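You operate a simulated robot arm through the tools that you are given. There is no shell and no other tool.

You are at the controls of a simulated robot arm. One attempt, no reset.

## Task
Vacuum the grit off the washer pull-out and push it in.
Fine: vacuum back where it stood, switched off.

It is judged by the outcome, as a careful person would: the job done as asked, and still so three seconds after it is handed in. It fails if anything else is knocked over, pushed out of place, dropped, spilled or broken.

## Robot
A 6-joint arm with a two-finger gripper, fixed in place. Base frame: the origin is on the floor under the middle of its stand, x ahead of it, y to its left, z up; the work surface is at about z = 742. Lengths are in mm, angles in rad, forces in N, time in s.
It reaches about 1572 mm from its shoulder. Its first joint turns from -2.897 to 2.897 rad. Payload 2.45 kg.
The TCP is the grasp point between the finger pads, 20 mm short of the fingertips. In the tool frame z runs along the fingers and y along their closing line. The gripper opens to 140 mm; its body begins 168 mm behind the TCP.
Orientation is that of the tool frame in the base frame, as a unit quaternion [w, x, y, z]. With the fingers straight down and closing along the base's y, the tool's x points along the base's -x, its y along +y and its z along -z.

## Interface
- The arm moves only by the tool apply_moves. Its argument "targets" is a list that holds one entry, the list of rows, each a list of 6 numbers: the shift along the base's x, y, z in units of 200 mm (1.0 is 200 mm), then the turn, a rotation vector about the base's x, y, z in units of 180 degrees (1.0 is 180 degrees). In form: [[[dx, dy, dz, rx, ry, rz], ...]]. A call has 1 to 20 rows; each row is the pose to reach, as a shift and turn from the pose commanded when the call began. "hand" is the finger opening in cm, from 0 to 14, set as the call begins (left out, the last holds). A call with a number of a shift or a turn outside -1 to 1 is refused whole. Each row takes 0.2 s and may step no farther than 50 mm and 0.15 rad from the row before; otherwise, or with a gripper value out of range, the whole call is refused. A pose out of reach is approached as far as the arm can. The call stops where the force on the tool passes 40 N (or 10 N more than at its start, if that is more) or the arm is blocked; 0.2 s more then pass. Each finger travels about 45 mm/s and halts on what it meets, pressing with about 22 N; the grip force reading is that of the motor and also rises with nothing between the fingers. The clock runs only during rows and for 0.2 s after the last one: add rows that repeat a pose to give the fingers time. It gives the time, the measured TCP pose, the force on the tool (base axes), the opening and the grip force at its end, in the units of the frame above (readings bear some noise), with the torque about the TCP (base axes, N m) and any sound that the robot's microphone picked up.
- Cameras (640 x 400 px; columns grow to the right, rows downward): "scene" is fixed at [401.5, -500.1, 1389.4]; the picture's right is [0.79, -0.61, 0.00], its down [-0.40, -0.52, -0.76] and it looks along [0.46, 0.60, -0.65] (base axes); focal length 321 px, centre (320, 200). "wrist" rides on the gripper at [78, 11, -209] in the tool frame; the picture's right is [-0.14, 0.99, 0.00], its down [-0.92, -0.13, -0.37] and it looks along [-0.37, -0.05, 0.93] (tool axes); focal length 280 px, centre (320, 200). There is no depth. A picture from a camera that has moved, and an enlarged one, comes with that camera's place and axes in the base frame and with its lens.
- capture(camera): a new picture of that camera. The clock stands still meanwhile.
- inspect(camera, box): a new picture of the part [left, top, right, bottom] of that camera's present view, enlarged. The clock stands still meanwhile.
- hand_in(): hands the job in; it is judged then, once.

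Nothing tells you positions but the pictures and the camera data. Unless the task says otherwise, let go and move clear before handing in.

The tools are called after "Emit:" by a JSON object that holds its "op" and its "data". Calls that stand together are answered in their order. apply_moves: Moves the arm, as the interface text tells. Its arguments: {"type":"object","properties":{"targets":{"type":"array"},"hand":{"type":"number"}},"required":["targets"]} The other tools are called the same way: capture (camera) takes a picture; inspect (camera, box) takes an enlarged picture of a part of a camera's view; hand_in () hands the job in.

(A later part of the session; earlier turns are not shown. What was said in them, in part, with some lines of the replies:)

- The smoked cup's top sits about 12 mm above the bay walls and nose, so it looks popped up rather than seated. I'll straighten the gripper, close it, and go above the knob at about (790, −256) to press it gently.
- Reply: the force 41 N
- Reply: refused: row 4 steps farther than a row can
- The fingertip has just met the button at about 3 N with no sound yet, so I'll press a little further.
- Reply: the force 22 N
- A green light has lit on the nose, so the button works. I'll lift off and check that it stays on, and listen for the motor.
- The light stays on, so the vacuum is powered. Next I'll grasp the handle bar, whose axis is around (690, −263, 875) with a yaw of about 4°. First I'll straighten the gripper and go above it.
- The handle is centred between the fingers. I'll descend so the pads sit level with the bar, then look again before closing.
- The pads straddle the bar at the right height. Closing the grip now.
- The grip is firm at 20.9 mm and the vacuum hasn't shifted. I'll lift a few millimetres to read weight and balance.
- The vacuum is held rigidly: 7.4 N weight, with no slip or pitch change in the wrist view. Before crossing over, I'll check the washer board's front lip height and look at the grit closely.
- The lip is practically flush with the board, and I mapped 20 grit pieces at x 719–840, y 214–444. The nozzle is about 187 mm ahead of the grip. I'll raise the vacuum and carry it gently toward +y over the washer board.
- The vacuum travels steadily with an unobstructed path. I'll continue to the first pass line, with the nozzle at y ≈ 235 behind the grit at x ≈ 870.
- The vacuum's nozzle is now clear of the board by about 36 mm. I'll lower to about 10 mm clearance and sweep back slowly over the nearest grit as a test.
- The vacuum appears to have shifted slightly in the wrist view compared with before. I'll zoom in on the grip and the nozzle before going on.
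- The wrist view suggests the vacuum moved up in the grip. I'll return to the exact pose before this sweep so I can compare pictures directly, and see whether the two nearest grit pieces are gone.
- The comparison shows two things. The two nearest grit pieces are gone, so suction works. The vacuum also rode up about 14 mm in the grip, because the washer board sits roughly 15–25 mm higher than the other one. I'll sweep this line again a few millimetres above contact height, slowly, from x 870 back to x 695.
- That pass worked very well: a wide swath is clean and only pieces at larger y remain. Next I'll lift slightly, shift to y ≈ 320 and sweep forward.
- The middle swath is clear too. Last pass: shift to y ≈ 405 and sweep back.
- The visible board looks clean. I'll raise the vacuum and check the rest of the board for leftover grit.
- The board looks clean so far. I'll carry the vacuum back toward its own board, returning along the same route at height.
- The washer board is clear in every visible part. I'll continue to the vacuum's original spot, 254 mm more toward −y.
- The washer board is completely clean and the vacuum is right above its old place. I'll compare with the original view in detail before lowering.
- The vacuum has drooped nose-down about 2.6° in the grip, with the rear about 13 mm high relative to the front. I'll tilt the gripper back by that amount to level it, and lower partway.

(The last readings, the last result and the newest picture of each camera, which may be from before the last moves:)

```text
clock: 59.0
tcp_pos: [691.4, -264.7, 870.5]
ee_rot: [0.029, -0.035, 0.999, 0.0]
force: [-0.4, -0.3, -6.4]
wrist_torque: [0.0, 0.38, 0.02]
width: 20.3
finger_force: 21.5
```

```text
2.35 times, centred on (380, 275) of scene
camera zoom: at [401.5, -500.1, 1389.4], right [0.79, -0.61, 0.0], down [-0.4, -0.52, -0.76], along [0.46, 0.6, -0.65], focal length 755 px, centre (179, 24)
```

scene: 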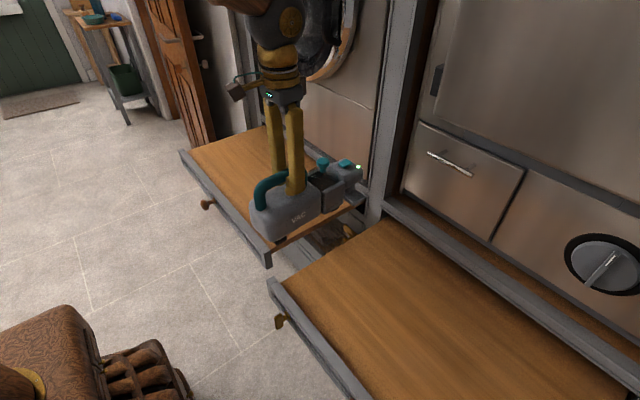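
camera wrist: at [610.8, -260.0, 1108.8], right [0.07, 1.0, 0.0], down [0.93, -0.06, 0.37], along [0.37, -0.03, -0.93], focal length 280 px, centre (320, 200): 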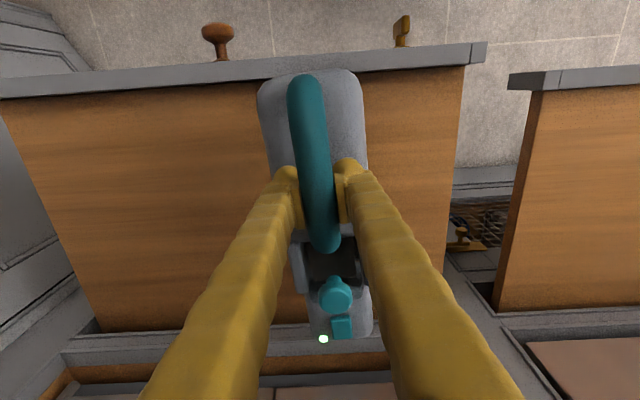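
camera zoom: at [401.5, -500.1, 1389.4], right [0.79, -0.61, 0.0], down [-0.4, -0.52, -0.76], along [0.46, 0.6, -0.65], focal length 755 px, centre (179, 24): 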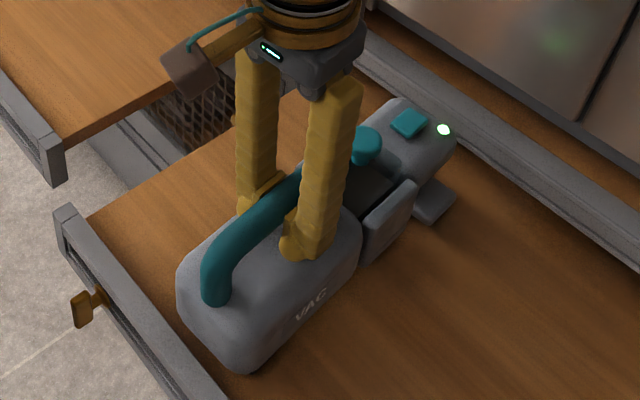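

About 5 mm remain, and the vacuum sits roughly 3 mm too far forward. I'll correct that and lower in small steps until the weight comes off.

Emit:
{"op": "apply_moves", "data": {"targets": [[[-0.01, 0, -0.01, 0, 0, 0], [-0.015, 0, -0.015, 0, 0, 0], [-0.015, 0, -0.02, 0, 0, 0]]]}}

Emit:
{"op": "apply_moves", "data": {"targets": [[[0, 0, -0.005, 0, 0, 0], [0, 0, -0.01, 0, 0, 0]]]}}

Emit:
{"op": "inspect", "data": {"camera": "scene", "box": [300, 190, 460, 360]}}

```text
clock: 59.8
tcp_pos: [687.9, -264.4, 867.0]
ee_rot: [0.029, -0.035, 0.999, 0.0]
force: [0.2, 0.0, -6.8]
wrist_torque: [0.0, 0.38, -0.02]
width: 20.4
finger_force: 22.2
```

```text
clock: 60.4
tcp_pos: [688.4, -266.0, 865.2]
ee_rot: [0.029, -0.035, 0.999, 0.0]
force: [0.0, -0.1, -8.0]
wrist_torque: [-0.02, 0.34, -0.01]
width: 20.4
finger_force: 21.8
```

```text
2.35 times, centred on (380, 275) of scene
camera zoom: at [401.5, -500.1, 1389.4], right [0.79, -0.61, 0.0], down [-0.4, -0.52, -0.76], along [0.46, 0.6, -0.65], focal length 755 px, centre (179, 24)
```

zoom: 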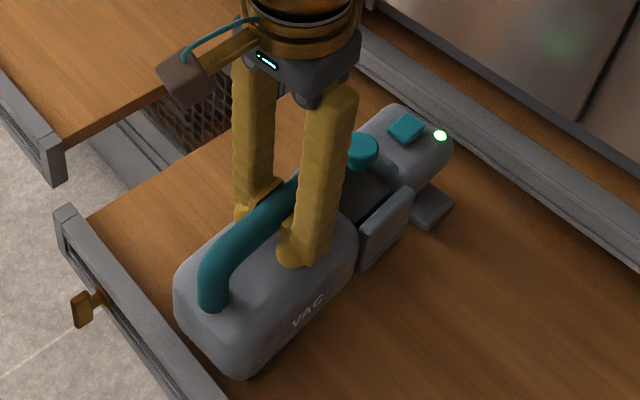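

Emit:
{"op": "inspect", "data": {"camera": "scene", "box": [380, 225, 450, 300]}}

Emit:
{"op": "inspect", "data": {"camera": "scene", "box": [310, 220, 450, 360]}}

```text
5.33 times, centred on (415, 262) of scene
camera zoom: at [401.5, -500.1, 1389.4], right [0.79, -0.61, 0.0], down [-0.4, -0.52, -0.76], along [0.46, 0.6, -0.65], focal length 1712 px, centre (-187, -133)
```

zoom: 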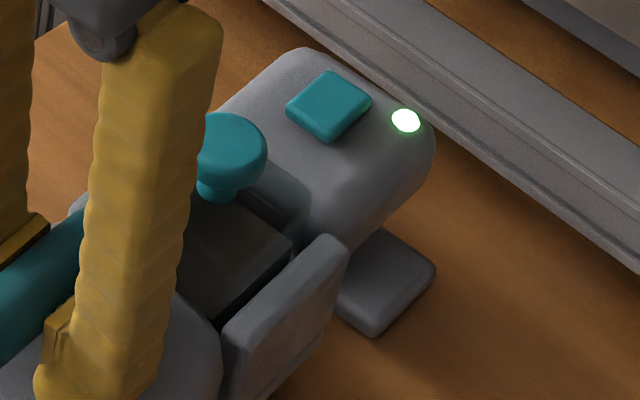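

```text
2.86 times, centred on (380, 290) of scene
camera zoom: at [401.5, -500.1, 1389.4], right [0.79, -0.61, 0.0], down [-0.4, -0.52, -0.76], along [0.46, 0.6, -0.65], focal length 917 px, centre (149, -57)
```

zoom: 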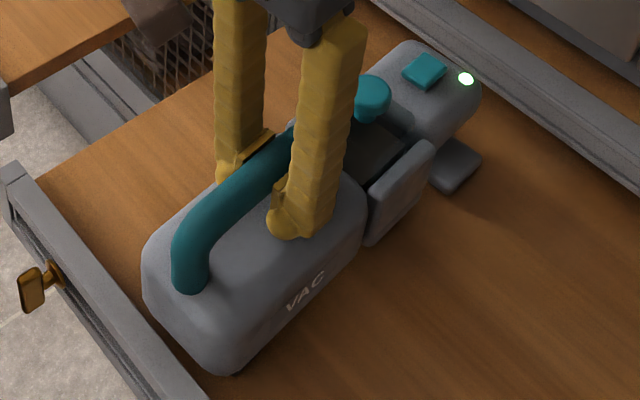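

Emit:
{"op": "apply_moves", "data": {"targets": [[[0.01, 0, 0, 0, -0.004, 0], [0.01, 0, -0.005, 0, -0.004, 0], [0.01, 0, -0.01, 0, -0.004, 0]]]}}

Emit:
{"op": "apply_moves", "data": {"targets": [[[0, 0, -0.005, 0, 0, 0], [0, 0, -0.01, 0, 0, 0]]]}}

Emit:
{"op": "inspect", "data": {"camera": "scene", "box": [310, 220, 450, 360]}}

```text
clock: 61.2
tcp_pos: [689.7, -264.0, 863.3]
ee_rot: [0.035, -0.034, 0.999, -0.001]
force: [0.5, 0.5, -7.7]
wrist_torque: [-0.03, 0.39, 0.01]
width: 20.3
finger_force: 22.3
```

```text
clock: 61.8
tcp_pos: [690.8, -265.3, 859.5]
ee_rot: [0.035, -0.034, 0.999, -0.002]
force: [-0.3, 0.1, -7.0]
wrist_torque: [-0.02, 0.38, 0.04]
width: 20.2
finger_force: 22.3
```

```text
2.86 times, centred on (380, 290) of scene
camera zoom: at [401.5, -500.1, 1389.4], right [0.79, -0.61, 0.0], down [-0.4, -0.52, -0.76], along [0.46, 0.6, -0.65], focal length 917 px, centre (149, -57)
```

zoom: 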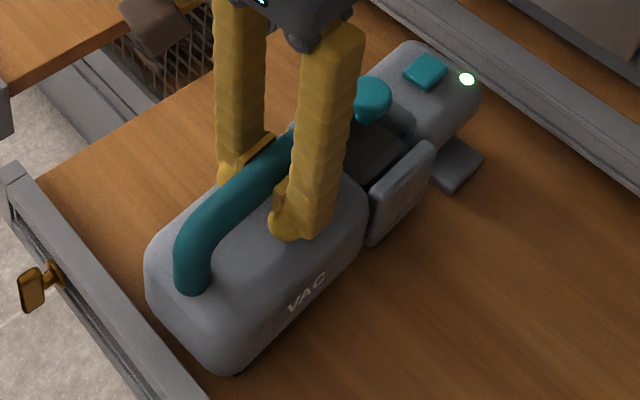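

The picture now matches the original standing position within about a millimetre, but the arm still carries the weight. I'll continue down millimetre by millimetre.

Emit:
{"op": "apply_moves", "data": {"targets": [[[0, 0, -0.005, 0, 0, 0], [0, 0, -0.005, 0, 0, 0]]]}}

Emit:
{"op": "apply_moves", "data": {"targets": [[[0, 0, -0.005, 0, 0, 0], [0, 0, -0.005, 0, 0, 0]]]}}

Emit:
{"op": "inspect", "data": {"camera": "scene", "box": [380, 225, 450, 300]}}

Emit:
{"op": "inspect", "data": {"camera": "scene", "box": [320, 290, 400, 370]}}

```text
clock: 62.4
tcp_pos: [689.7, -265.5, 858.9]
ee_rot: [0.035, -0.034, 0.999, -0.001]
force: [-2.0, -1.7, 2.4]
wrist_torque: [0.05, -0.06, 0.0]
width: 20.3
finger_force: 22.6
```

```text
clock: 63.0
tcp_pos: [690.7, -265.8, 860.0]
ee_rot: [0.035, -0.034, 0.999, -0.002]
force: [-1.7, -6.0, 22.8]
wrist_torque: [0.07, -0.03, -0.01]
width: 20.7
finger_force: 21.9
```

```text
5.33 times, centred on (415, 262) of scene
camera zoom: at [401.5, -500.1, 1389.4], right [0.79, -0.61, 0.0], down [-0.4, -0.52, -0.76], along [0.46, 0.6, -0.65], focal length 1712 px, centre (-187, -133)
```

zoom: 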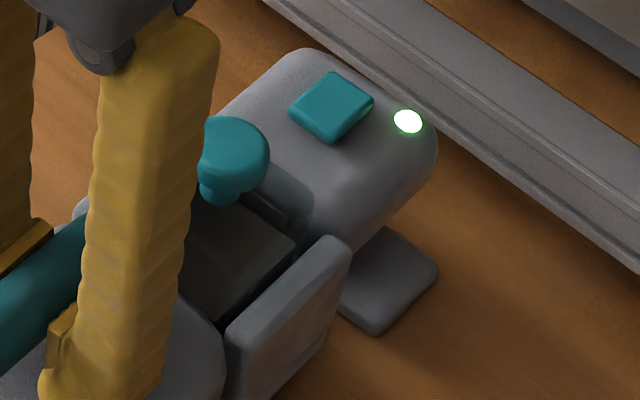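

```text
5.00 times, centred on (360, 330) of scene
camera zoom: at [401.5, -500.1, 1389.4], right [0.79, -0.61, 0.0], down [-0.4, -0.52, -0.76], along [0.46, 0.6, -0.65], focal length 1605 px, centre (120, -450)
```

zoom: 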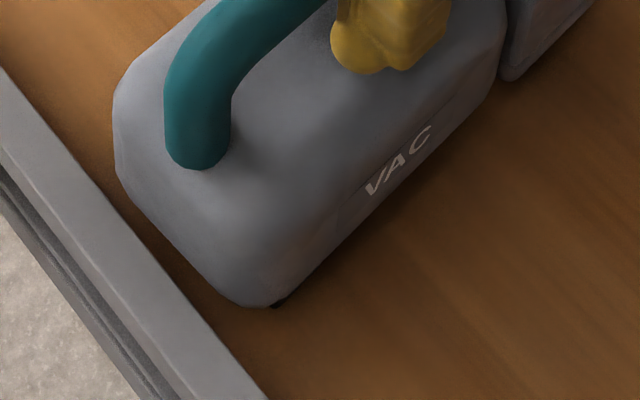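

It's standing on the board, within about a millimetre of its original position. I'll relieve the push by 1 mm and open the fingers.

Emit:
{"op": "apply_moves", "data": {"targets": [[[0, 0, 0.006, 0, 0, 0], [0, 0, 0.006, 0, 0, 0]]]}}

Emit:
{"op": "apply_moves", "data": {"targets": [[[0, 0, 0, 0, 0, 0], [0, 0, 0, 0, 0, 0], [0, 0, 0, 0, 0, 0], [0, 0, 0, 0, 0, 0]]], "hand": 8}}

Emit:
{"op": "inspect", "data": {"camera": "scene", "box": [380, 225, 450, 300]}}

Emit:
{"op": "inspect", "data": {"camera": "scene", "box": [310, 220, 450, 360]}}

```text
clock: 63.6
tcp_pos: [690.3, -265.3, 859.7]
ee_rot: [0.034, -0.035, 0.999, 0.0]
force: [2.5, -1.3, 1.0]
wrist_torque: [0.1, -0.4, -0.11]
width: 20.3
finger_force: 22.1
```

```text
clock: 64.6
tcp_pos: [690.9, -265.4, 860.5]
ee_rot: [0.035, -0.035, 0.999, -0.002]
force: [0.5, -0.1, 0.7]
wrist_torque: [0.0, -0.02, -0.01]
width: 80.0
finger_force: 0.1
```

```text
5.33 times, centred on (415, 262) of scene
camera zoom: at [401.5, -500.1, 1389.4], right [0.79, -0.61, 0.0], down [-0.4, -0.52, -0.76], along [0.46, 0.6, -0.65], focal length 1712 px, centre (-187, -133)
```

zoom: 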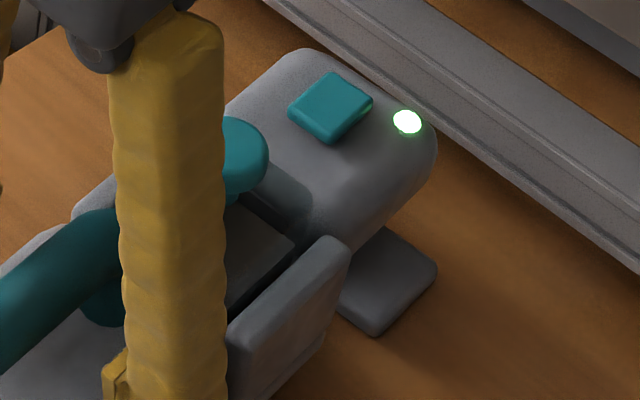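

```text
2.86 times, centred on (380, 290) of scene
camera zoom: at [401.5, -500.1, 1389.4], right [0.79, -0.61, 0.0], down [-0.4, -0.52, -0.76], along [0.46, 0.6, -0.65], focal length 917 px, centre (149, -57)
```

zoom: 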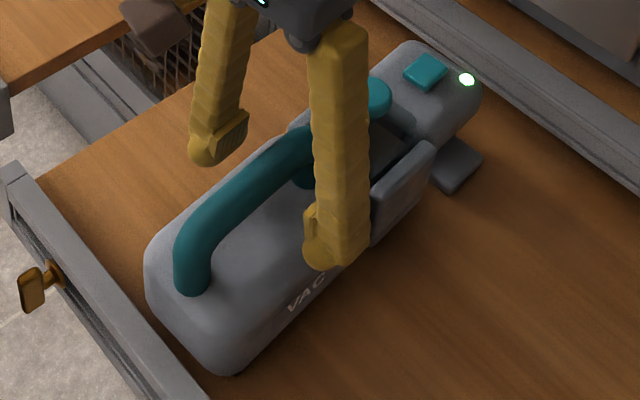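

Released cleanly; the vacuum stands as before. Now I'll rise and return to the button to switch it off.

Emit:
{"op": "apply_moves", "data": {"targets": [[[0, 0, 0.1, 0, 0, 0], [0, 0, 0.3, 0, 0, 0], [0, 0, 0.5, 0, 0, 0], [0.1, 0.05, 0.58, 0.0016, -0.03, -0.0074], [0.3, 0.1, 0.58, 0.0032, -0.06, -0.0148], [0.5, 0.15, 0.58, 0.0047, -0.089, -0.0222], [0.7, 0.22, 0.58, 0.0047, -0.089, -0.0222], [0.89, 0.2865, 0.58, 0.0047, -0.089, -0.0222]]]}}

Emit:
{"op": "apply_moves", "data": {"targets": [[[0, 0, -0.1, 0, 0, 0], [0, 0, -0.25, 0, 0, 0], [0, 0, -0.38, 0, 0, 0], [0, 0, -0.38, 0, 0, 0]]], "hand": 6}}

Emit:
{"op": "capture", "data": {"camera": "wrist"}}

Emit:
{"op": "inspect", "data": {"camera": "scene", "box": [310, 180, 470, 360]}}

```text
clock: 66.4
tcp_pos: [869.8, -207.3, 974.3]
ee_rot: [0.174, 0.0, 0.985, 0.0]
force: [-0.2, -1.1, 0.9]
wrist_torque: [0.0, 0.02, 0.01]
width: 79.9
finger_force: 0.0
```

```text
clock: 67.4
tcp_pos: [867.9, -207.8, 897.2]
ee_rot: [0.174, 0.001, 0.985, 0.0]
force: [-0.7, 0.3, -0.4]
wrist_torque: [0.0, 0.03, 0.03]
width: 60.3
finger_force: 0.0
```

```text
taken
camera wrist: at [722.9, -196.6, 1066.3], right [0.13, 0.99, 0.05], down [0.74, -0.13, 0.66], along [0.66, -0.05, -0.75], focal length 280 px, centre (320, 200)
```

wrist: 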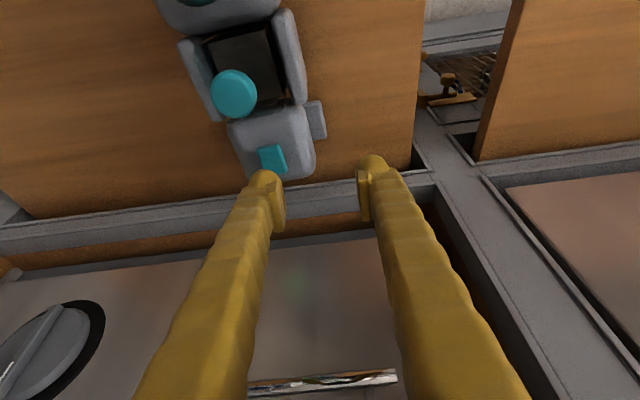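

```text
2.22 times, centred on (390, 270) of scene
camera zoom: at [401.5, -500.1, 1389.4], right [0.79, -0.61, 0.0], down [-0.4, -0.52, -0.76], along [0.46, 0.6, -0.65], focal length 713 px, centre (164, 44)
```

zoom: 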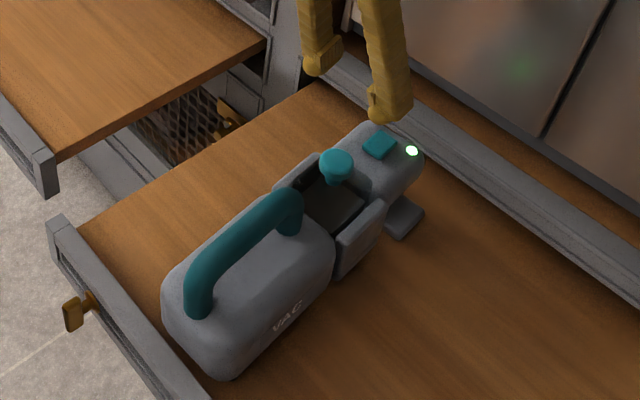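

The fingertip is above the button again. Pressing slowly.

Emit:
{"op": "apply_moves", "data": {"targets": [[[0, 0, -0.1, 0, 0, 0], [0, 0, -0.19, 0, 0, 0], [0, 0, -0.21, 0, 0, 0], [0, 0, -0.22, 0, 0, 0], [0, 0, -0.23, 0, 0, 0], [0, 0, -0.24, 0, 0, 0]]]}}

Emit:
{"op": "inspect", "data": {"camera": "scene", "box": [370, 200, 470, 290]}}

```text
clock: 68.8
tcp_pos: [868.2, -206.6, 853.2]
ee_rot: [0.175, 0.001, 0.985, 0.0]
force: [2.9, 0.2, 7.1]
wrist_torque: [-0.32, -0.03, 0.15]
width: 60.8
finger_force: 0.1
```

```text
4.44 times, centred on (420, 245) of scene
camera zoom: at [401.5, -500.1, 1389.4], right [0.79, -0.61, 0.0], down [-0.4, -0.52, -0.76], along [0.46, 0.6, -0.65], focal length 1427 px, centre (-124, 0)
```

zoom: 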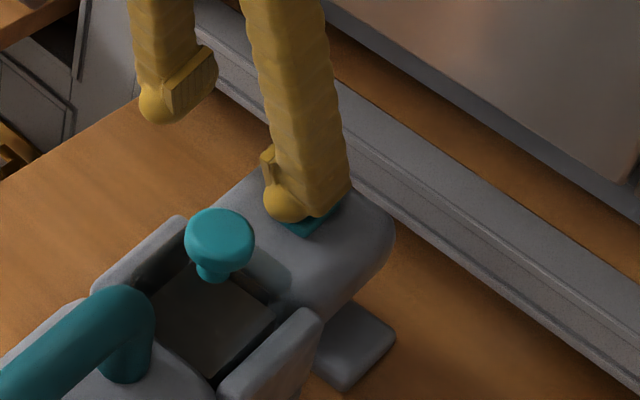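

The light has gone out. I'll lift off now and confirm it stays off.

Emit:
{"op": "apply_moves", "data": {"targets": [[[0, 0, 0.05, 0, 0, 0], [0, 0, 0.2, 0, 0, 0], [0, 0, 0.4, 0, 0, 0], [0, 0, 0.6, 0, 0, 0]]]}}

Emit:
{"op": "inspect", "data": {"camera": "scene", "box": [310, 220, 450, 360]}}

Emit:
{"op": "inspect", "data": {"camera": "scene", "box": [380, 225, 450, 300]}}

Emit:
{"op": "capture", "data": {"camera": "scene"}}

```text
clock: 69.8
tcp_pos: [867.3, -206.1, 971.9]
ee_rot: [0.174, 0.001, 0.985, -0.001]
force: [-0.3, 0.1, -1.1]
wrist_torque: [0.0, -0.02, 0.0]
width: 60.1
finger_force: 0.0
```

```text
2.86 times, centred on (380, 290) of scene
camera zoom: at [401.5, -500.1, 1389.4], right [0.79, -0.61, 0.0], down [-0.4, -0.52, -0.76], along [0.46, 0.6, -0.65], focal length 917 px, centre (149, -57)
```

zoom: 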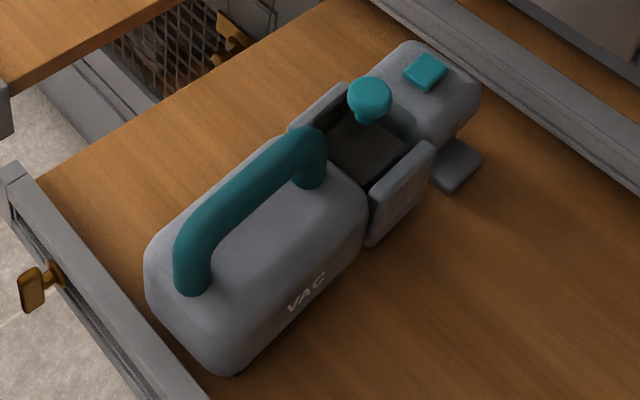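

```text
5.33 times, centred on (415, 262) of scene
camera zoom: at [401.5, -500.1, 1389.4], right [0.79, -0.61, 0.0], down [-0.4, -0.52, -0.76], along [0.46, 0.6, -0.65], focal length 1712 px, centre (-187, -133)
```

zoom: 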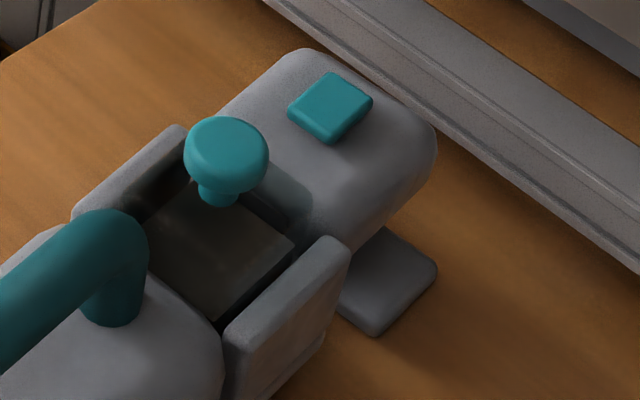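

```text
taken
```

scene: 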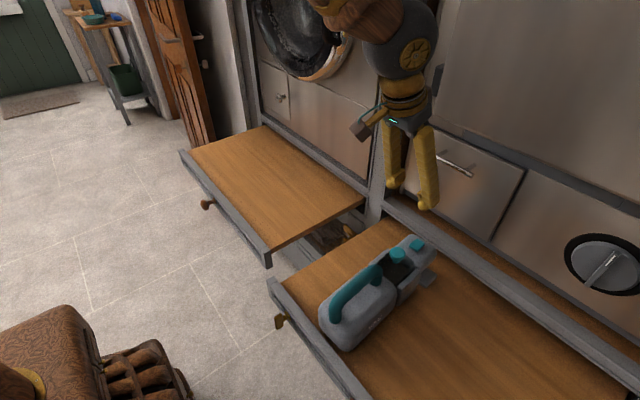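

The light is off and the vacuum stands within a couple of millimetres of its original place. Next is the washer pull-out. I'll check the board once more and travel around in front of its panel.

Emit:
{"op": "inspect", "data": {"camera": "scene", "box": [180, 115, 290, 215]}}

Emit:
{"op": "inspect", "data": {"camera": "scene", "box": [260, 120, 380, 250]}}

Emit:
{"op": "apply_moves", "data": {"targets": [[[-0.2, 0.05, 0.05, 0, 0, 0], [-0.4, 0.1, 0.1, 0, 0, 0], [-0.6, 0.15, 0.15, 0, 0, 0], [-0.8, 0.2, 0.15, 0, 0, 0], [-1.0, 0.25, 0.15, 0, 0, 0]]], "hand": 10}}

Emit:
{"op": "apply_moves", "data": {"targets": [[[-0.15, 0.18, 0, 0, 0, 0], [-0.3, 0.36, 0, 0, 0, 0], [-0.45, 0.54, 0, 0, 0, 0], [-0.6, 0.72, 0, 0, 0, 0], [-0.7, 0.92, 0, 0, 0, 0]]]}}

Emit:
{"op": "apply_moves", "data": {"targets": [[[0, 0.22, 0, 0, 0, 0], [0, 0.44, 0, 0, 0, 0], [0, 0.66, 0, 0, 0, 0], [0, 0.88, 0, 0, 0, 0], [0, 1.0, 0, 0, 0, 0]]]}}

Emit:
{"op": "capture", "data": {"camera": "wrist"}}

Emit:
{"op": "capture", "data": {"camera": "scene"}}

```text
4.00 times, centred on (235, 165) of scene
camera zoom: at [401.5, -500.1, 1389.4], right [0.79, -0.61, 0.0], down [-0.4, -0.52, -0.76], along [0.46, 0.6, -0.65], focal length 1284 px, centre (660, 340)
```

zoom: 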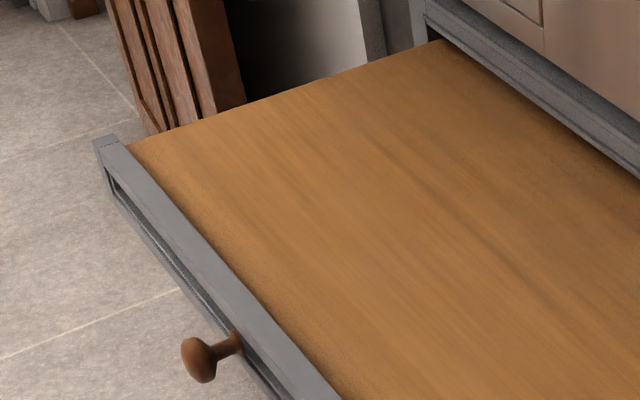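

```text
3.08 times, centred on (320, 185) of scene
camera zoom: at [401.5, -500.1, 1389.4], right [0.79, -0.61, 0.0], down [-0.4, -0.52, -0.76], along [0.46, 0.6, -0.65], focal length 988 px, centre (320, 246)
```

zoom: 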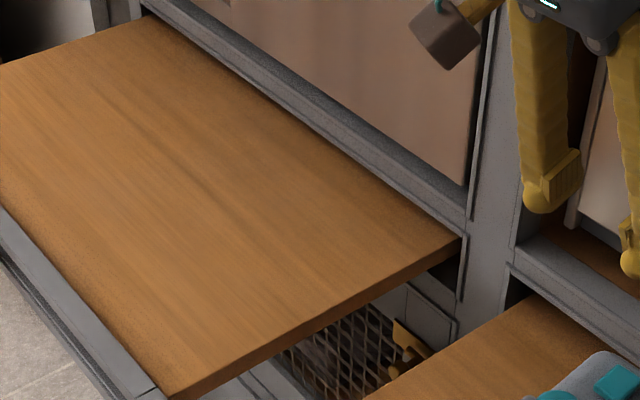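

```text
clock: 71.0
tcp_pos: [665.9, -157.2, 1002.1]
ee_rot: [0.174, 0.001, 0.985, 0.0]
force: [0.2, -0.6, 0.9]
wrist_torque: [-0.02, -0.02, 0.01]
width: 100.0
finger_force: 0.1
```

```text
clock: 72.2
tcp_pos: [529.7, 29.1, 999.7]
ee_rot: [0.173, 0.0, 0.985, 0.0]
force: [-0.7, 0.1, -0.6]
wrist_torque: [-0.03, -0.02, 0.0]
width: 99.8
finger_force: 0.1
```

```text
clock: 73.4
tcp_pos: [528.4, 227.8, 1002.6]
ee_rot: [0.174, 0.001, 0.985, 0.0]
force: [-0.1, 0.6, -0.2]
wrist_torque: [0.01, 0.01, 0.02]
width: 99.9
finger_force: 0.1
```

```text
taken
camera wrist: at [382.8, 238.3, 1170.5], right [0.13, 0.99, 0.05], down [0.74, -0.13, 0.66], along [0.66, -0.05, -0.75], focal length 280 px, centre (320, 200)
```

wrist: 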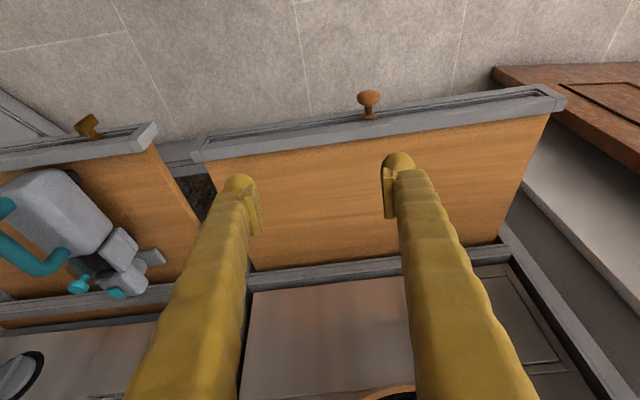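

```text
taken
```

scene: 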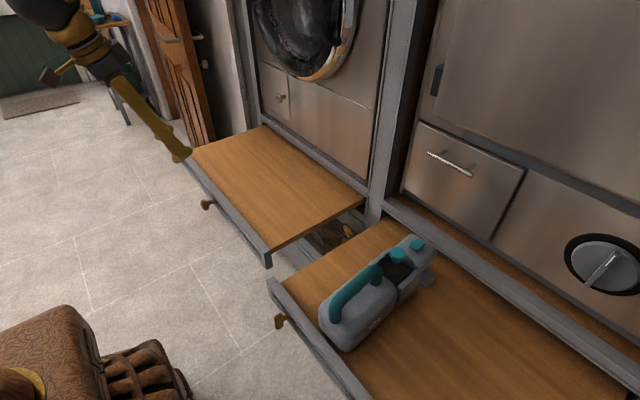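

Emit:
{"op": "inspect", "data": {"camera": "wrist", "box": [180, 70, 400, 190]}}

Emit:
{"op": "inspect", "data": {"camera": "wrist", "box": [380, 60, 600, 190]}}

Emit:
{"op": "inspect", "data": {"camera": "scene", "box": [170, 140, 280, 280]}}

```text
2.91 times, centred on (290, 130) of wrist
camera zoom: at [382.8, 238.3, 1170.5], right [0.13, 0.99, 0.05], down [0.74, -0.13, 0.66], along [0.66, -0.05, -0.75], focal length 816 px, centre (407, 404)
```

zoom: 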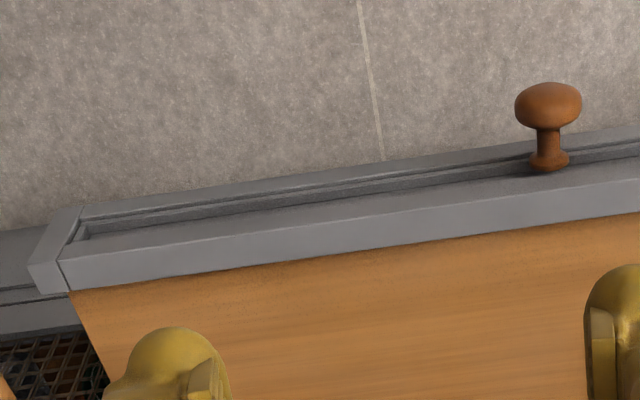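

```text
2.91 times, centred on (490, 125) of wrist
camera zoom: at [382.8, 238.3, 1170.5], right [0.13, 0.99, 0.05], down [0.74, -0.13, 0.66], along [0.66, -0.05, -0.75], focal length 816 px, centre (-174, 418)
```

zoom: 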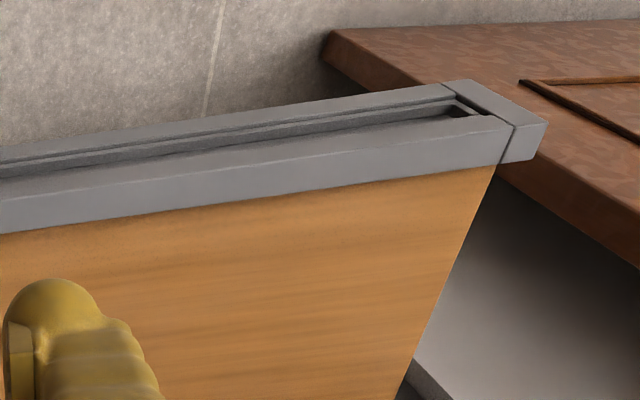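

```text
2.86 times, centred on (225, 210) of scene
camera zoom: at [401.5, -500.1, 1389.4], right [0.79, -0.61, 0.0], down [-0.4, -0.52, -0.76], along [0.46, 0.6, -0.65], focal length 917 px, centre (591, 171)
```

zoom: 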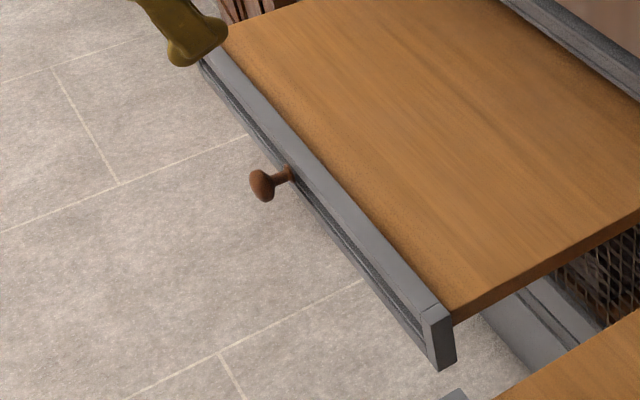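

The board is spotless. The panel's front face is at about x 613, from z ≈ 670 to 740, with its knob at y ≈ 322. I'll lower the open fingers in front of the panel to straddle the knob, keeping the gripper leaning back.

Emit:
{"op": "apply_moves", "data": {"targets": [[[0.05, 0.15, -0.1, 0, 0, 0], [0.1, 0.3, -0.25, 0, 0, 0], [0.12, 0.4, -0.4, 0, 0, 0], [0.12, 0.475, -0.58, 0, 0, 0], [0.12, 0.475, -0.8, 0, 0, 0], [0.12, 0.475, -1.0, 0, 0, 0]]]}}

Emit:
{"op": "capture", "data": {"camera": "wrist"}}

Emit:
{"op": "capture", "data": {"camera": "scene"}}

```text
clock: 74.8
tcp_pos: [551.4, 323.4, 800.8]
ee_rot: [0.174, 0.0, 0.985, 0.0]
force: [-0.3, 0.5, 0.0]
wrist_torque: [-0.02, -0.02, -0.04]
width: 100.1
finger_force: 0.1
```

```text
taken
camera wrist: at [404.7, 334.7, 969.6], right [0.13, 0.99, 0.05], down [0.74, -0.13, 0.66], along [0.66, -0.05, -0.75], focal length 280 px, centre (320, 200)
```

wrist: 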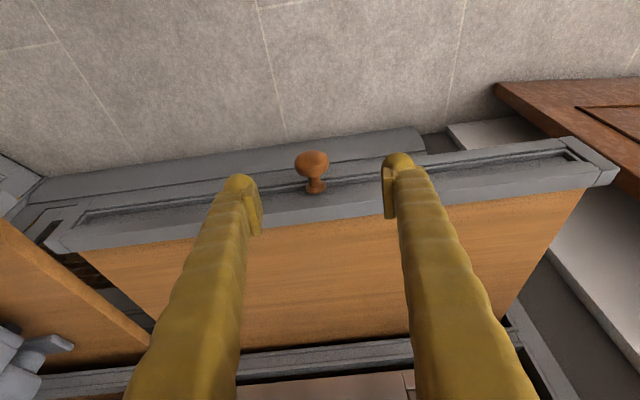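

```text
taken
```

scene: 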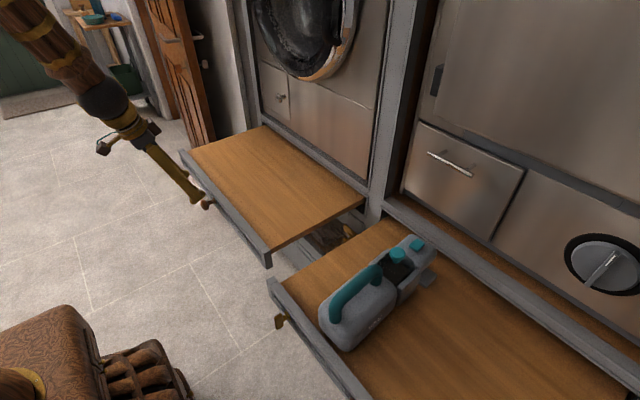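

Knob lies between the fingers. I'll centre on it (y ≈ 317) and lower so the fingertips face the panel at z ≈ 725.

Emit:
{"op": "apply_moves", "data": {"targets": [[[0, -0.03, -0.15, 0, 0, 0], [0, -0.03, -0.27, 0, 0, 0], [0, -0.03, -0.335, 0, 0, 0]]]}}

Emit:
{"op": "capture", "data": {"camera": "wrist"}}

Emit:
{"op": "inspect", "data": {"camera": "scene", "box": [130, 120, 280, 270]}}

```text
clock: 75.6
tcp_pos: [552.0, 316.3, 734.8]
ee_rot: [0.173, 0.001, 0.985, 0.0]
force: [-0.1, -0.2, 0.1]
wrist_torque: [0.03, 0.04, 0.02]
width: 100.2
finger_force: 0.1
```

```text
taken
camera wrist: at [405.9, 327.9, 902.4], right [0.13, 0.99, 0.05], down [0.74, -0.13, 0.66], along [0.66, -0.05, -0.75], focal length 280 px, centre (320, 200)
```

wrist: 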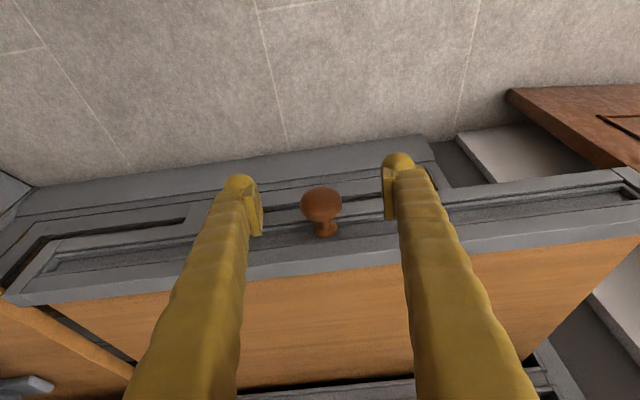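

```text
2.67 times, centred on (205, 195) of scene
camera zoom: at [401.5, -500.1, 1389.4], right [0.79, -0.61, 0.0], down [-0.4, -0.52, -0.76], along [0.46, 0.6, -0.65], focal length 856 px, centre (627, 213)
```

zoom: 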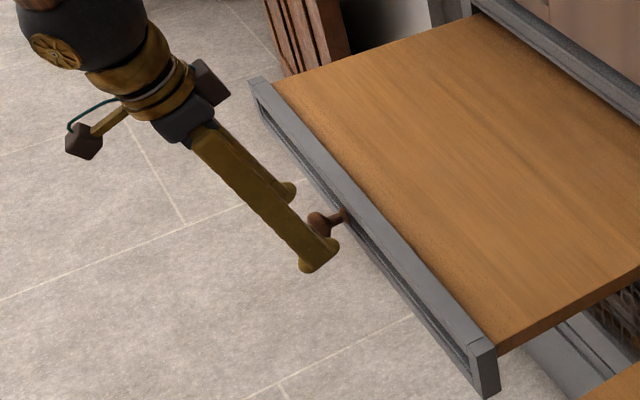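

The fingertips straddle the knob just in front of the panel. I'll advance to make gentle contact.

Emit:
{"op": "apply_moves", "data": {"targets": [[[0.1, 0, 0, 0, 0, 0], [0.18, 0, 0, 0, 0, 0], [0.22, 0, 0, 0, 0, 0], [0.26, 0, 0, 0, 0, 0], [0.3, 0, 0, 0, 0, 0]]]}}

Emit:
{"op": "capture", "data": {"camera": "wrist"}}

Emit:
{"op": "inspect", "data": {"camera": "scene", "box": [130, 120, 280, 270]}}

```text
clock: 76.8
tcp_pos: [612.0, 316.3, 733.8]
ee_rot: [0.174, 0.0, 0.985, 0.0]
force: [-0.6, 0.0, -0.1]
wrist_torque: [-0.04, 0.05, 0.04]
width: 99.9
finger_force: 0.0
```

```text
taken
camera wrist: at [466.0, 327.7, 903.2], right [0.13, 0.99, 0.05], down [0.74, -0.13, 0.66], along [0.66, -0.05, -0.75], focal length 280 px, centre (320, 200)
```

wrist: 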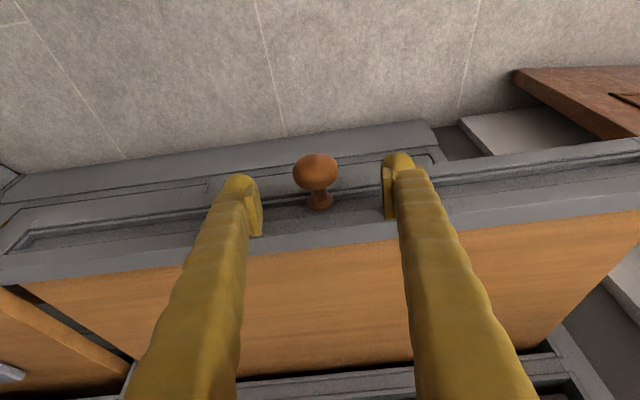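

```text
2.67 times, centred on (205, 195) of scene
camera zoom: at [401.5, -500.1, 1389.4], right [0.79, -0.61, 0.0], down [-0.4, -0.52, -0.76], along [0.46, 0.6, -0.65], focal length 856 px, centre (627, 213)
```

zoom: 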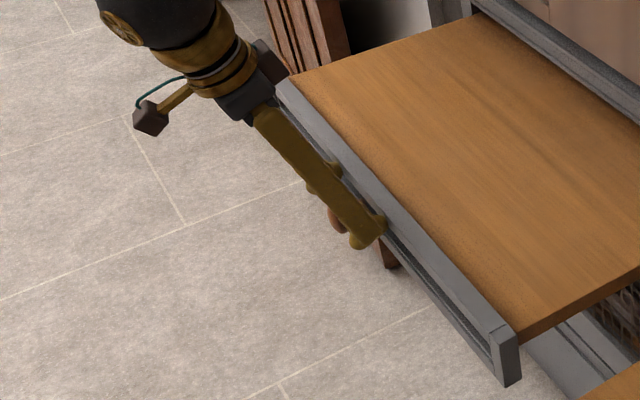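

The panel is moving easily with almost no force. I'll keep pushing steadily.

Emit:
{"op": "apply_moves", "data": {"targets": [[[0.06, 0, 0, 0, 0, 0], [0.14, 0, 0, 0, 0, 0], [0.22, 0, 0, 0, 0, 0], [0.3, 0, 0, 0, 0, 0], [0.38, 0, 0, 0, 0, 0], [0.46, 0, 0, 0, 0, 0], [0.54, 0, 0, 0, 0, 0], [0.62, 0, 0, 0, 0, 0], [0.7, 0, 0, 0, 0, 0], [0.76, 0, 0, 0, 0, 0], [0.8, 0, 0, 0, 0, 0]]]}}

Emit:
{"op": "capture", "data": {"camera": "scene"}}

Emit:
{"op": "capture", "data": {"camera": "wrist"}}

```text
clock: 79.2
tcp_pos: [771.7, 313.2, 735.6]
ee_rot: [0.174, 0.001, 0.985, 0.0]
force: [-1.6, -0.8, 0.0]
wrist_torque: [-0.01, 0.01, 0.08]
width: 99.9
finger_force: 0.0
```

```text
taken
```

scene: 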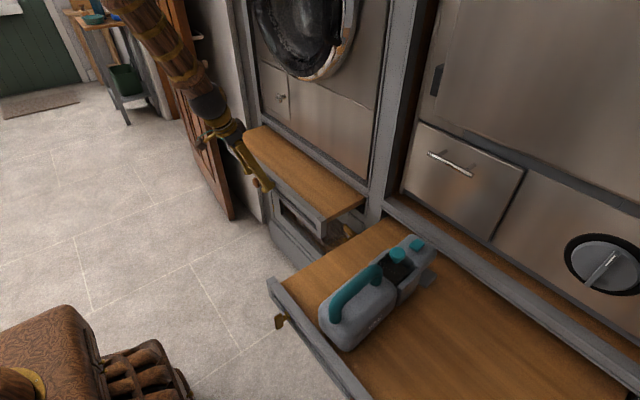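

```text
taken
camera wrist: at [625.7, 326.2, 903.8], right [0.13, 0.99, 0.05], down [0.74, -0.13, 0.66], along [0.66, -0.05, -0.75], focal length 280 px, centre (320, 200)
```

wrist: 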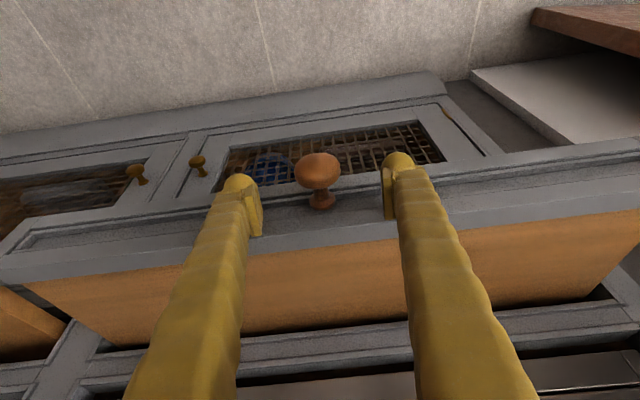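

Emit:
{"op": "apply_moves", "data": {"targets": [[[0.06, 0, 0, 0, 0, 0], [0.14, 0, 0, 0, 0, 0], [0.22, 0, 0, 0, 0, 0], [0.3, 0, 0, 0, 0, 0], [0.38, 0, 0, 0, 0, 0], [0.46, 0, 0, 0, 0, 0], [0.52, 0, 0, 0, 0, 0], [0.55, 0, 0, 0, 0, 0]]]}}

Emit:
{"op": "capture", "data": {"camera": "scene"}}

Emit:
{"op": "capture", "data": {"camera": "wrist"}}

Emit:
{"op": "inspect", "data": {"camera": "scene", "box": [200, 80, 400, 260]}}

```text
clock: 81.0
tcp_pos: [882.0, 315.6, 733.8]
ee_rot: [0.175, 0.001, 0.985, 0.0]
force: [-1.1, -0.1, -0.3]
wrist_torque: [-0.02, 0.02, 0.04]
width: 99.7
finger_force: 0.1
```

```text
taken
```

scene: 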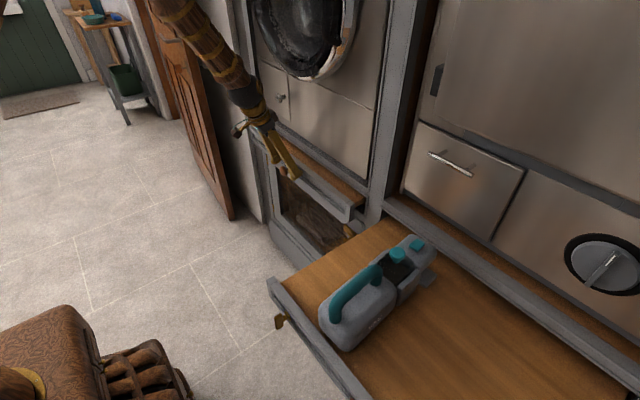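

```text
taken
camera wrist: at [735.6, 326.0, 902.7], right [0.13, 0.99, 0.05], down [0.74, -0.13, 0.66], along [0.66, -0.05, -0.75], focal length 280 px, centre (320, 200)
```

wrist: 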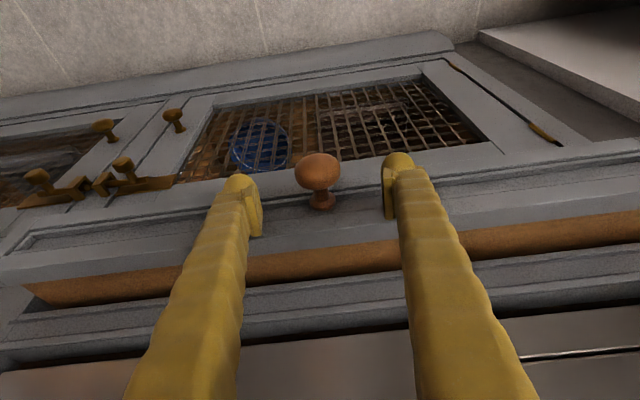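

```text
2.22 times, centred on (300, 170) of scene
camera zoom: at [401.5, -500.1, 1389.4], right [0.79, -0.61, 0.0], down [-0.4, -0.52, -0.76], along [0.46, 0.6, -0.65], focal length 713 px, centre (364, 267)
```

zoom: 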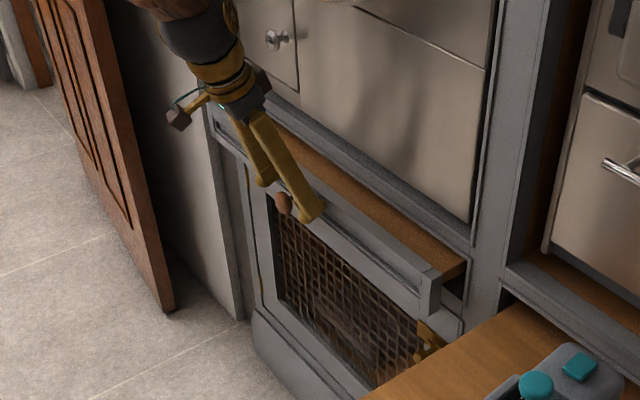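

About 55 mm remain. I'll continue more slowly toward the stop.

Emit:
{"op": "apply_moves", "data": {"targets": [[[0.05, 0, 0, 0, 0, 0], [0.1, 0, 0, 0, 0, 0], [0.15, 0, 0, 0, 0, 0], [0.19, 0, 0, 0, 0, 0], [0.22, 0, 0, 0, 0, 0]]]}}

Emit:
{"op": "capture", "data": {"camera": "wrist"}}

Emit:
{"op": "inspect", "data": {"camera": "scene", "box": [200, 80, 400, 260]}}

```text
clock: 82.2
tcp_pos: [926.2, 315.4, 736.2]
ee_rot: [0.175, 0.001, 0.985, 0.0]
force: [-0.8, -0.1, -0.6]
wrist_torque: [-0.04, 0.01, 0.03]
width: 100.3
finger_force: 0.2
```

```text
taken
camera wrist: at [780.2, 326.2, 903.2], right [0.13, 0.99, 0.05], down [0.74, -0.13, 0.66], along [0.66, -0.05, -0.75], focal length 280 px, centre (320, 200)
```

wrist: 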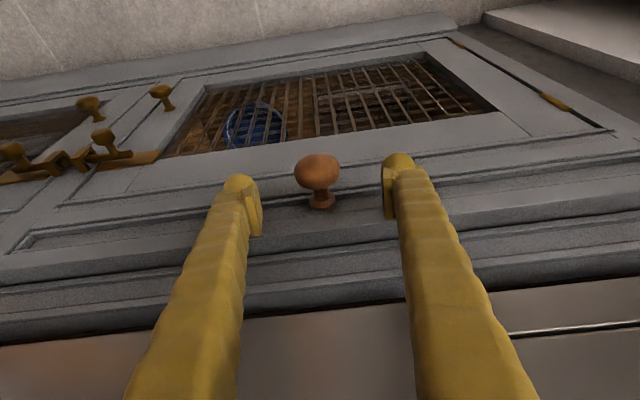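

```text
2.22 times, centred on (300, 170) of scene
camera zoom: at [401.5, -500.1, 1389.4], right [0.79, -0.61, 0.0], down [-0.4, -0.52, -0.76], along [0.46, 0.6, -0.65], focal length 713 px, centre (364, 267)
```

zoom: 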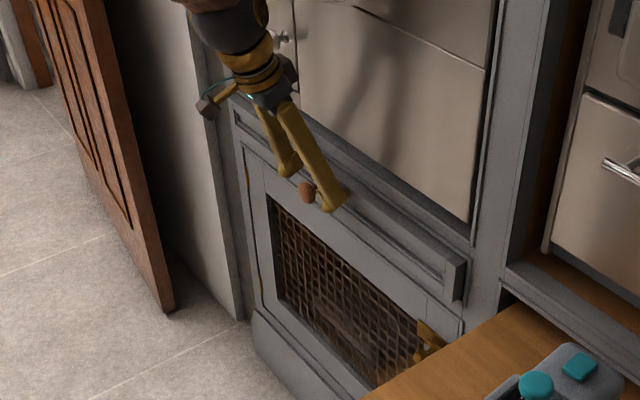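

The board strip has vanished behind the panel, which still stands slightly proud. I'll push on in small steps until it stops.

Emit:
{"op": "apply_moves", "data": {"targets": [[[0.02, 0, 0, 0, 0, 0], [0.04, 0, 0, 0, 0, 0], [0.06, 0, 0, 0, 0, 0], [0.08, 0, 0, 0, 0, 0], [0.1, 0, 0, 0, 0, 0]]]}}

Emit:
{"op": "inspect", "data": {"camera": "scene", "box": [260, 120, 380, 240]}}

Emit:
{"op": "capture", "data": {"camera": "wrist"}}

```text
clock: 83.4
tcp_pos: [946.2, 313.3, 733.7]
ee_rot: [0.175, 0.0, 0.985, 0.0]
force: [-1.1, -0.1, 0.0]
wrist_torque: [0.03, 0.01, 0.04]
width: 100.2
finger_force: 0.2
```

```text
3.33 times, centred on (320, 180) of scene
camera zoom: at [401.5, -500.1, 1389.4], right [0.79, -0.61, 0.0], down [-0.4, -0.52, -0.76], along [0.46, 0.6, -0.65], focal length 1070 px, centre (320, 267)
```

zoom: 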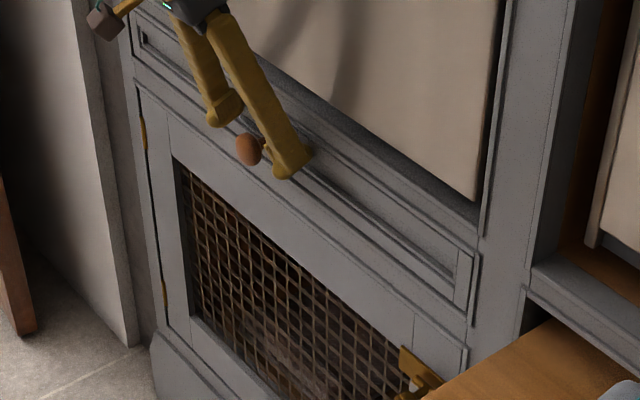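

```text
taken
camera wrist: at [800.4, 325.9, 902.6], right [0.13, 0.99, 0.05], down [0.74, -0.13, 0.66], along [0.66, -0.05, -0.75], focal length 280 px, centre (320, 200)
```

wrist: 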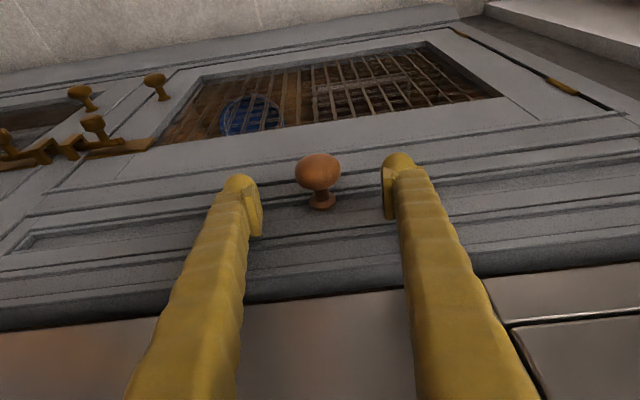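

The panel is almost flush with the frame. A few more small steps should bring it to its stop.

Emit:
{"op": "apply_moves", "data": {"targets": [[[0.01, 0, 0, 0, 0, 0], [0.02, 0, 0, 0, 0, 0], [0.03, 0, 0, 0, 0, 0]]]}}

Emit:
{"op": "inspect", "data": {"camera": "scene", "box": [310, 170, 380, 240]}}

```text
clock: 84.0
tcp_pos: [947.3, 314.7, 733.5]
ee_rot: [0.173, 0.0, 0.985, 0.0]
force: [-5.3, 0.7, 0.0]
wrist_torque: [-0.04, 0.03, 0.18]
width: 100.4
finger_force: 0.2
stopped in row 3: the force on the tool passed its limit at 46 N (the readings are from after the stop); the commanded pose is now the measured one
```

```text
5.71 times, centred on (345, 205) of scene
camera zoom: at [401.5, -500.1, 1389.4], right [0.79, -0.61, 0.0], down [-0.4, -0.52, -0.76], along [0.46, 0.6, -0.65], focal length 1834 px, centre (177, 171)
```

zoom: 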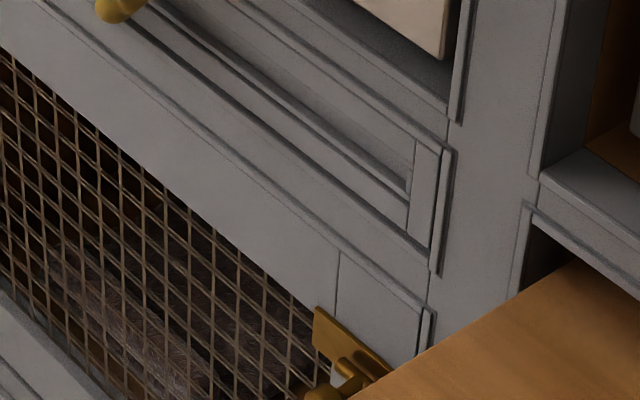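

The pull-out hit its stop and sits flush with the frame. I'll back straight away without touching the knob and check that everything stays put.

Emit:
{"op": "apply_moves", "data": {"targets": [[[-0.05, 0, 0, 0, 0, 0], [-0.2, 0, 0, 0, 0, 0], [-0.4, 0, 0, 0, 0, 0], [-0.6, 0, 0, 0, 0, 0], [-0.8, 0, 0.1, 0, 0, 0], [-0.95, 0, 0.25, 0, 0, 0]]]}}

Emit:
{"op": "apply_moves", "data": {"targets": [[[-0.15, 0, 0.15, 0, 0, 0], [-0.3, 0, 0.3, 0, 0, 0], [-0.45, 0, 0.45, 0, 0, 0], [-0.55, 0, 0.65, 0, 0, 0], [-0.6, 0, 0.85, 0, 0, 0]]]}}

Emit:
{"op": "capture", "data": {"camera": "scene"}}

Emit:
{"op": "inspect", "data": {"camera": "scene", "box": [220, 100, 400, 260]}}

Emit:
{"op": "inspect", "data": {"camera": "scene", "box": [310, 220, 450, 360]}}

Emit:
{"op": "capture", "data": {"camera": "wrist"}}

```text
clock: 85.4
tcp_pos: [755.7, 317.9, 783.2]
ee_rot: [0.172, 0.002, 0.985, -0.002]
force: [1.0, 0.1, -0.3]
wrist_torque: [0.02, -0.01, -0.01]
width: 100.3
finger_force: 0.0
```

```text
clock: 86.6
tcp_pos: [639.5, 315.6, 954.2]
ee_rot: [0.173, 0.0, 0.985, -0.002]
force: [0.4, 0.1, 0.5]
wrist_torque: [-0.01, -0.01, 0.02]
width: 100.1
finger_force: 0.0
```

```text
taken
```

scene: 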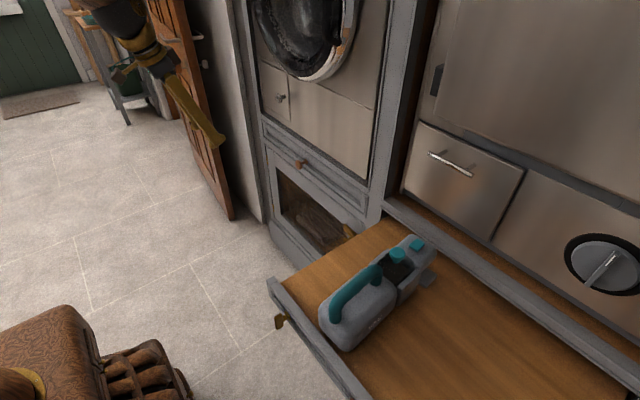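

```text
2.50 times, centred on (310, 180) of scene
camera zoom: at [401.5, -500.1, 1389.4], right [0.79, -0.61, 0.0], down [-0.4, -0.52, -0.76], along [0.46, 0.6, -0.65], focal length 802 px, centre (345, 250)
```

zoom: 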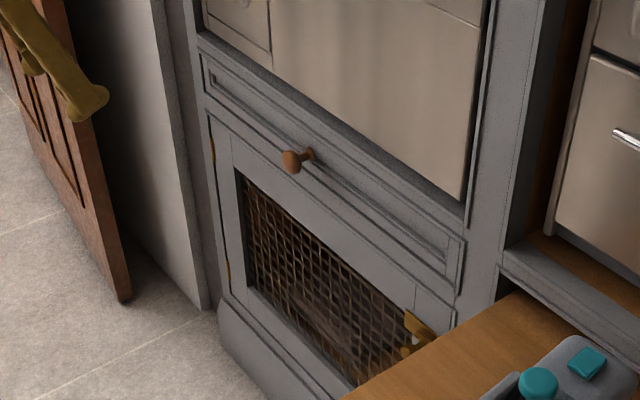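

```text
2.86 times, centred on (380, 290) of scene
camera zoom: at [401.5, -500.1, 1389.4], right [0.79, -0.61, 0.0], down [-0.4, -0.52, -0.76], along [0.46, 0.6, -0.65], focal length 917 px, centre (149, -57)
```

zoom: 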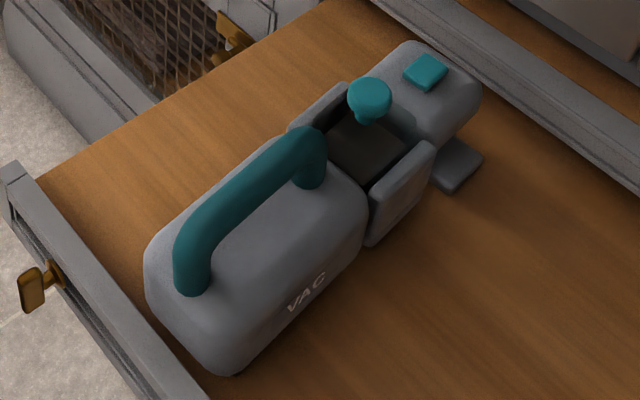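

```text
taken
camera wrist: at [494.7, 327.2, 1122.6], right [0.13, 0.99, 0.04], down [0.74, -0.13, 0.66], along [0.66, -0.05, -0.75], focal length 280 px, centre (320, 200)
```

wrist: 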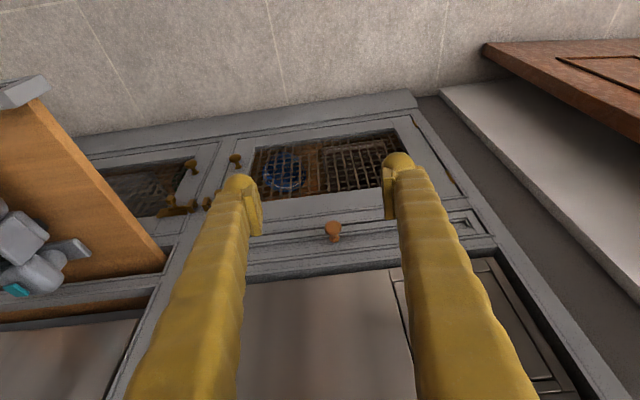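

The washer pull-out is closed flush and clean. The vacuum stands in its place with its light off, the neighbouring board is undisturbed, and the arm is clear. One last pause to confirm nothing creeps, then I'll hand in.

Emit:
{"op": "apply_moves", "data": {"targets": [[[-0.1, 0, 0.1, 0, 0, 0], [-0.1, 0, 0.1, 0, 0, 0], [-0.1, 0, 0.1, 0, 0, 0], [-0.1, 0, 0.1, 0, 0, 0], [-0.1, 0, 0.1, 0, 0, 0], [-0.1, 0, 0.1, 0, 0, 0]]]}}

Emit:
{"op": "inspect", "data": {"camera": "scene", "box": [220, 100, 460, 360]}}

```text
clock: 88.0
tcp_pos: [620.6, 315.7, 974.4]
ee_rot: [0.174, 0.0, 0.985, -0.001]
force: [-0.3, -0.2, 0.3]
wrist_torque: [0.01, 0.02, 0.03]
width: 99.9
finger_force: 0.1
```

```text
1.54 times, centred on (340, 230) of scene
camera zoom: at [401.5, -500.1, 1389.4], right [0.79, -0.61, 0.0], down [-0.4, -0.52, -0.76], along [0.46, 0.6, -0.65], focal length 494 px, centre (289, 154)
```

zoom: 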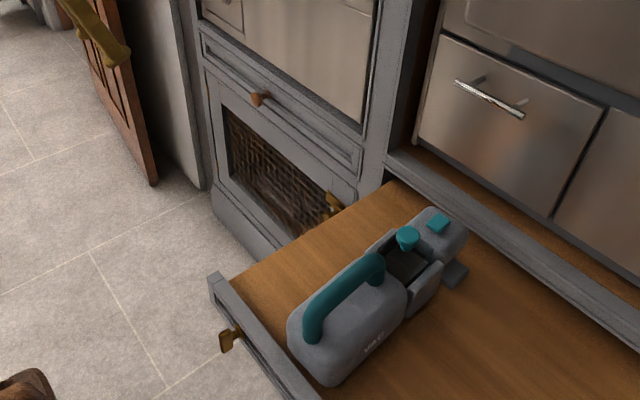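

Everything is stable: the clean pull-out is in, and the vacuum is back where it stood and switched off. Handing in.

Emit:
{"op": "hand_in", "data": {}}

```text
The job is handed in.
```

The washer pull-out is vacuumed clean and pushed fully in, flush with its frame. I saw no grit left on the board before closing it.

- **Vacuum:** it is back on its own board, within a few millimetres of where it stood. Its light is off.
- **Grip slip:** on the first lowering the vacuum touched the washer board, which sits higher than its own, and slid up about 14 mm in the gripper. I raised the later passes and levelled it before setting it down.
- **Knob press:** before switching it on, I pressed the knob on the dust cup with about 40 N to see if the cup was loose. It didn't move.
- **Surroundings:** nothing else looked moved in the final pictures, and the arm is clear.
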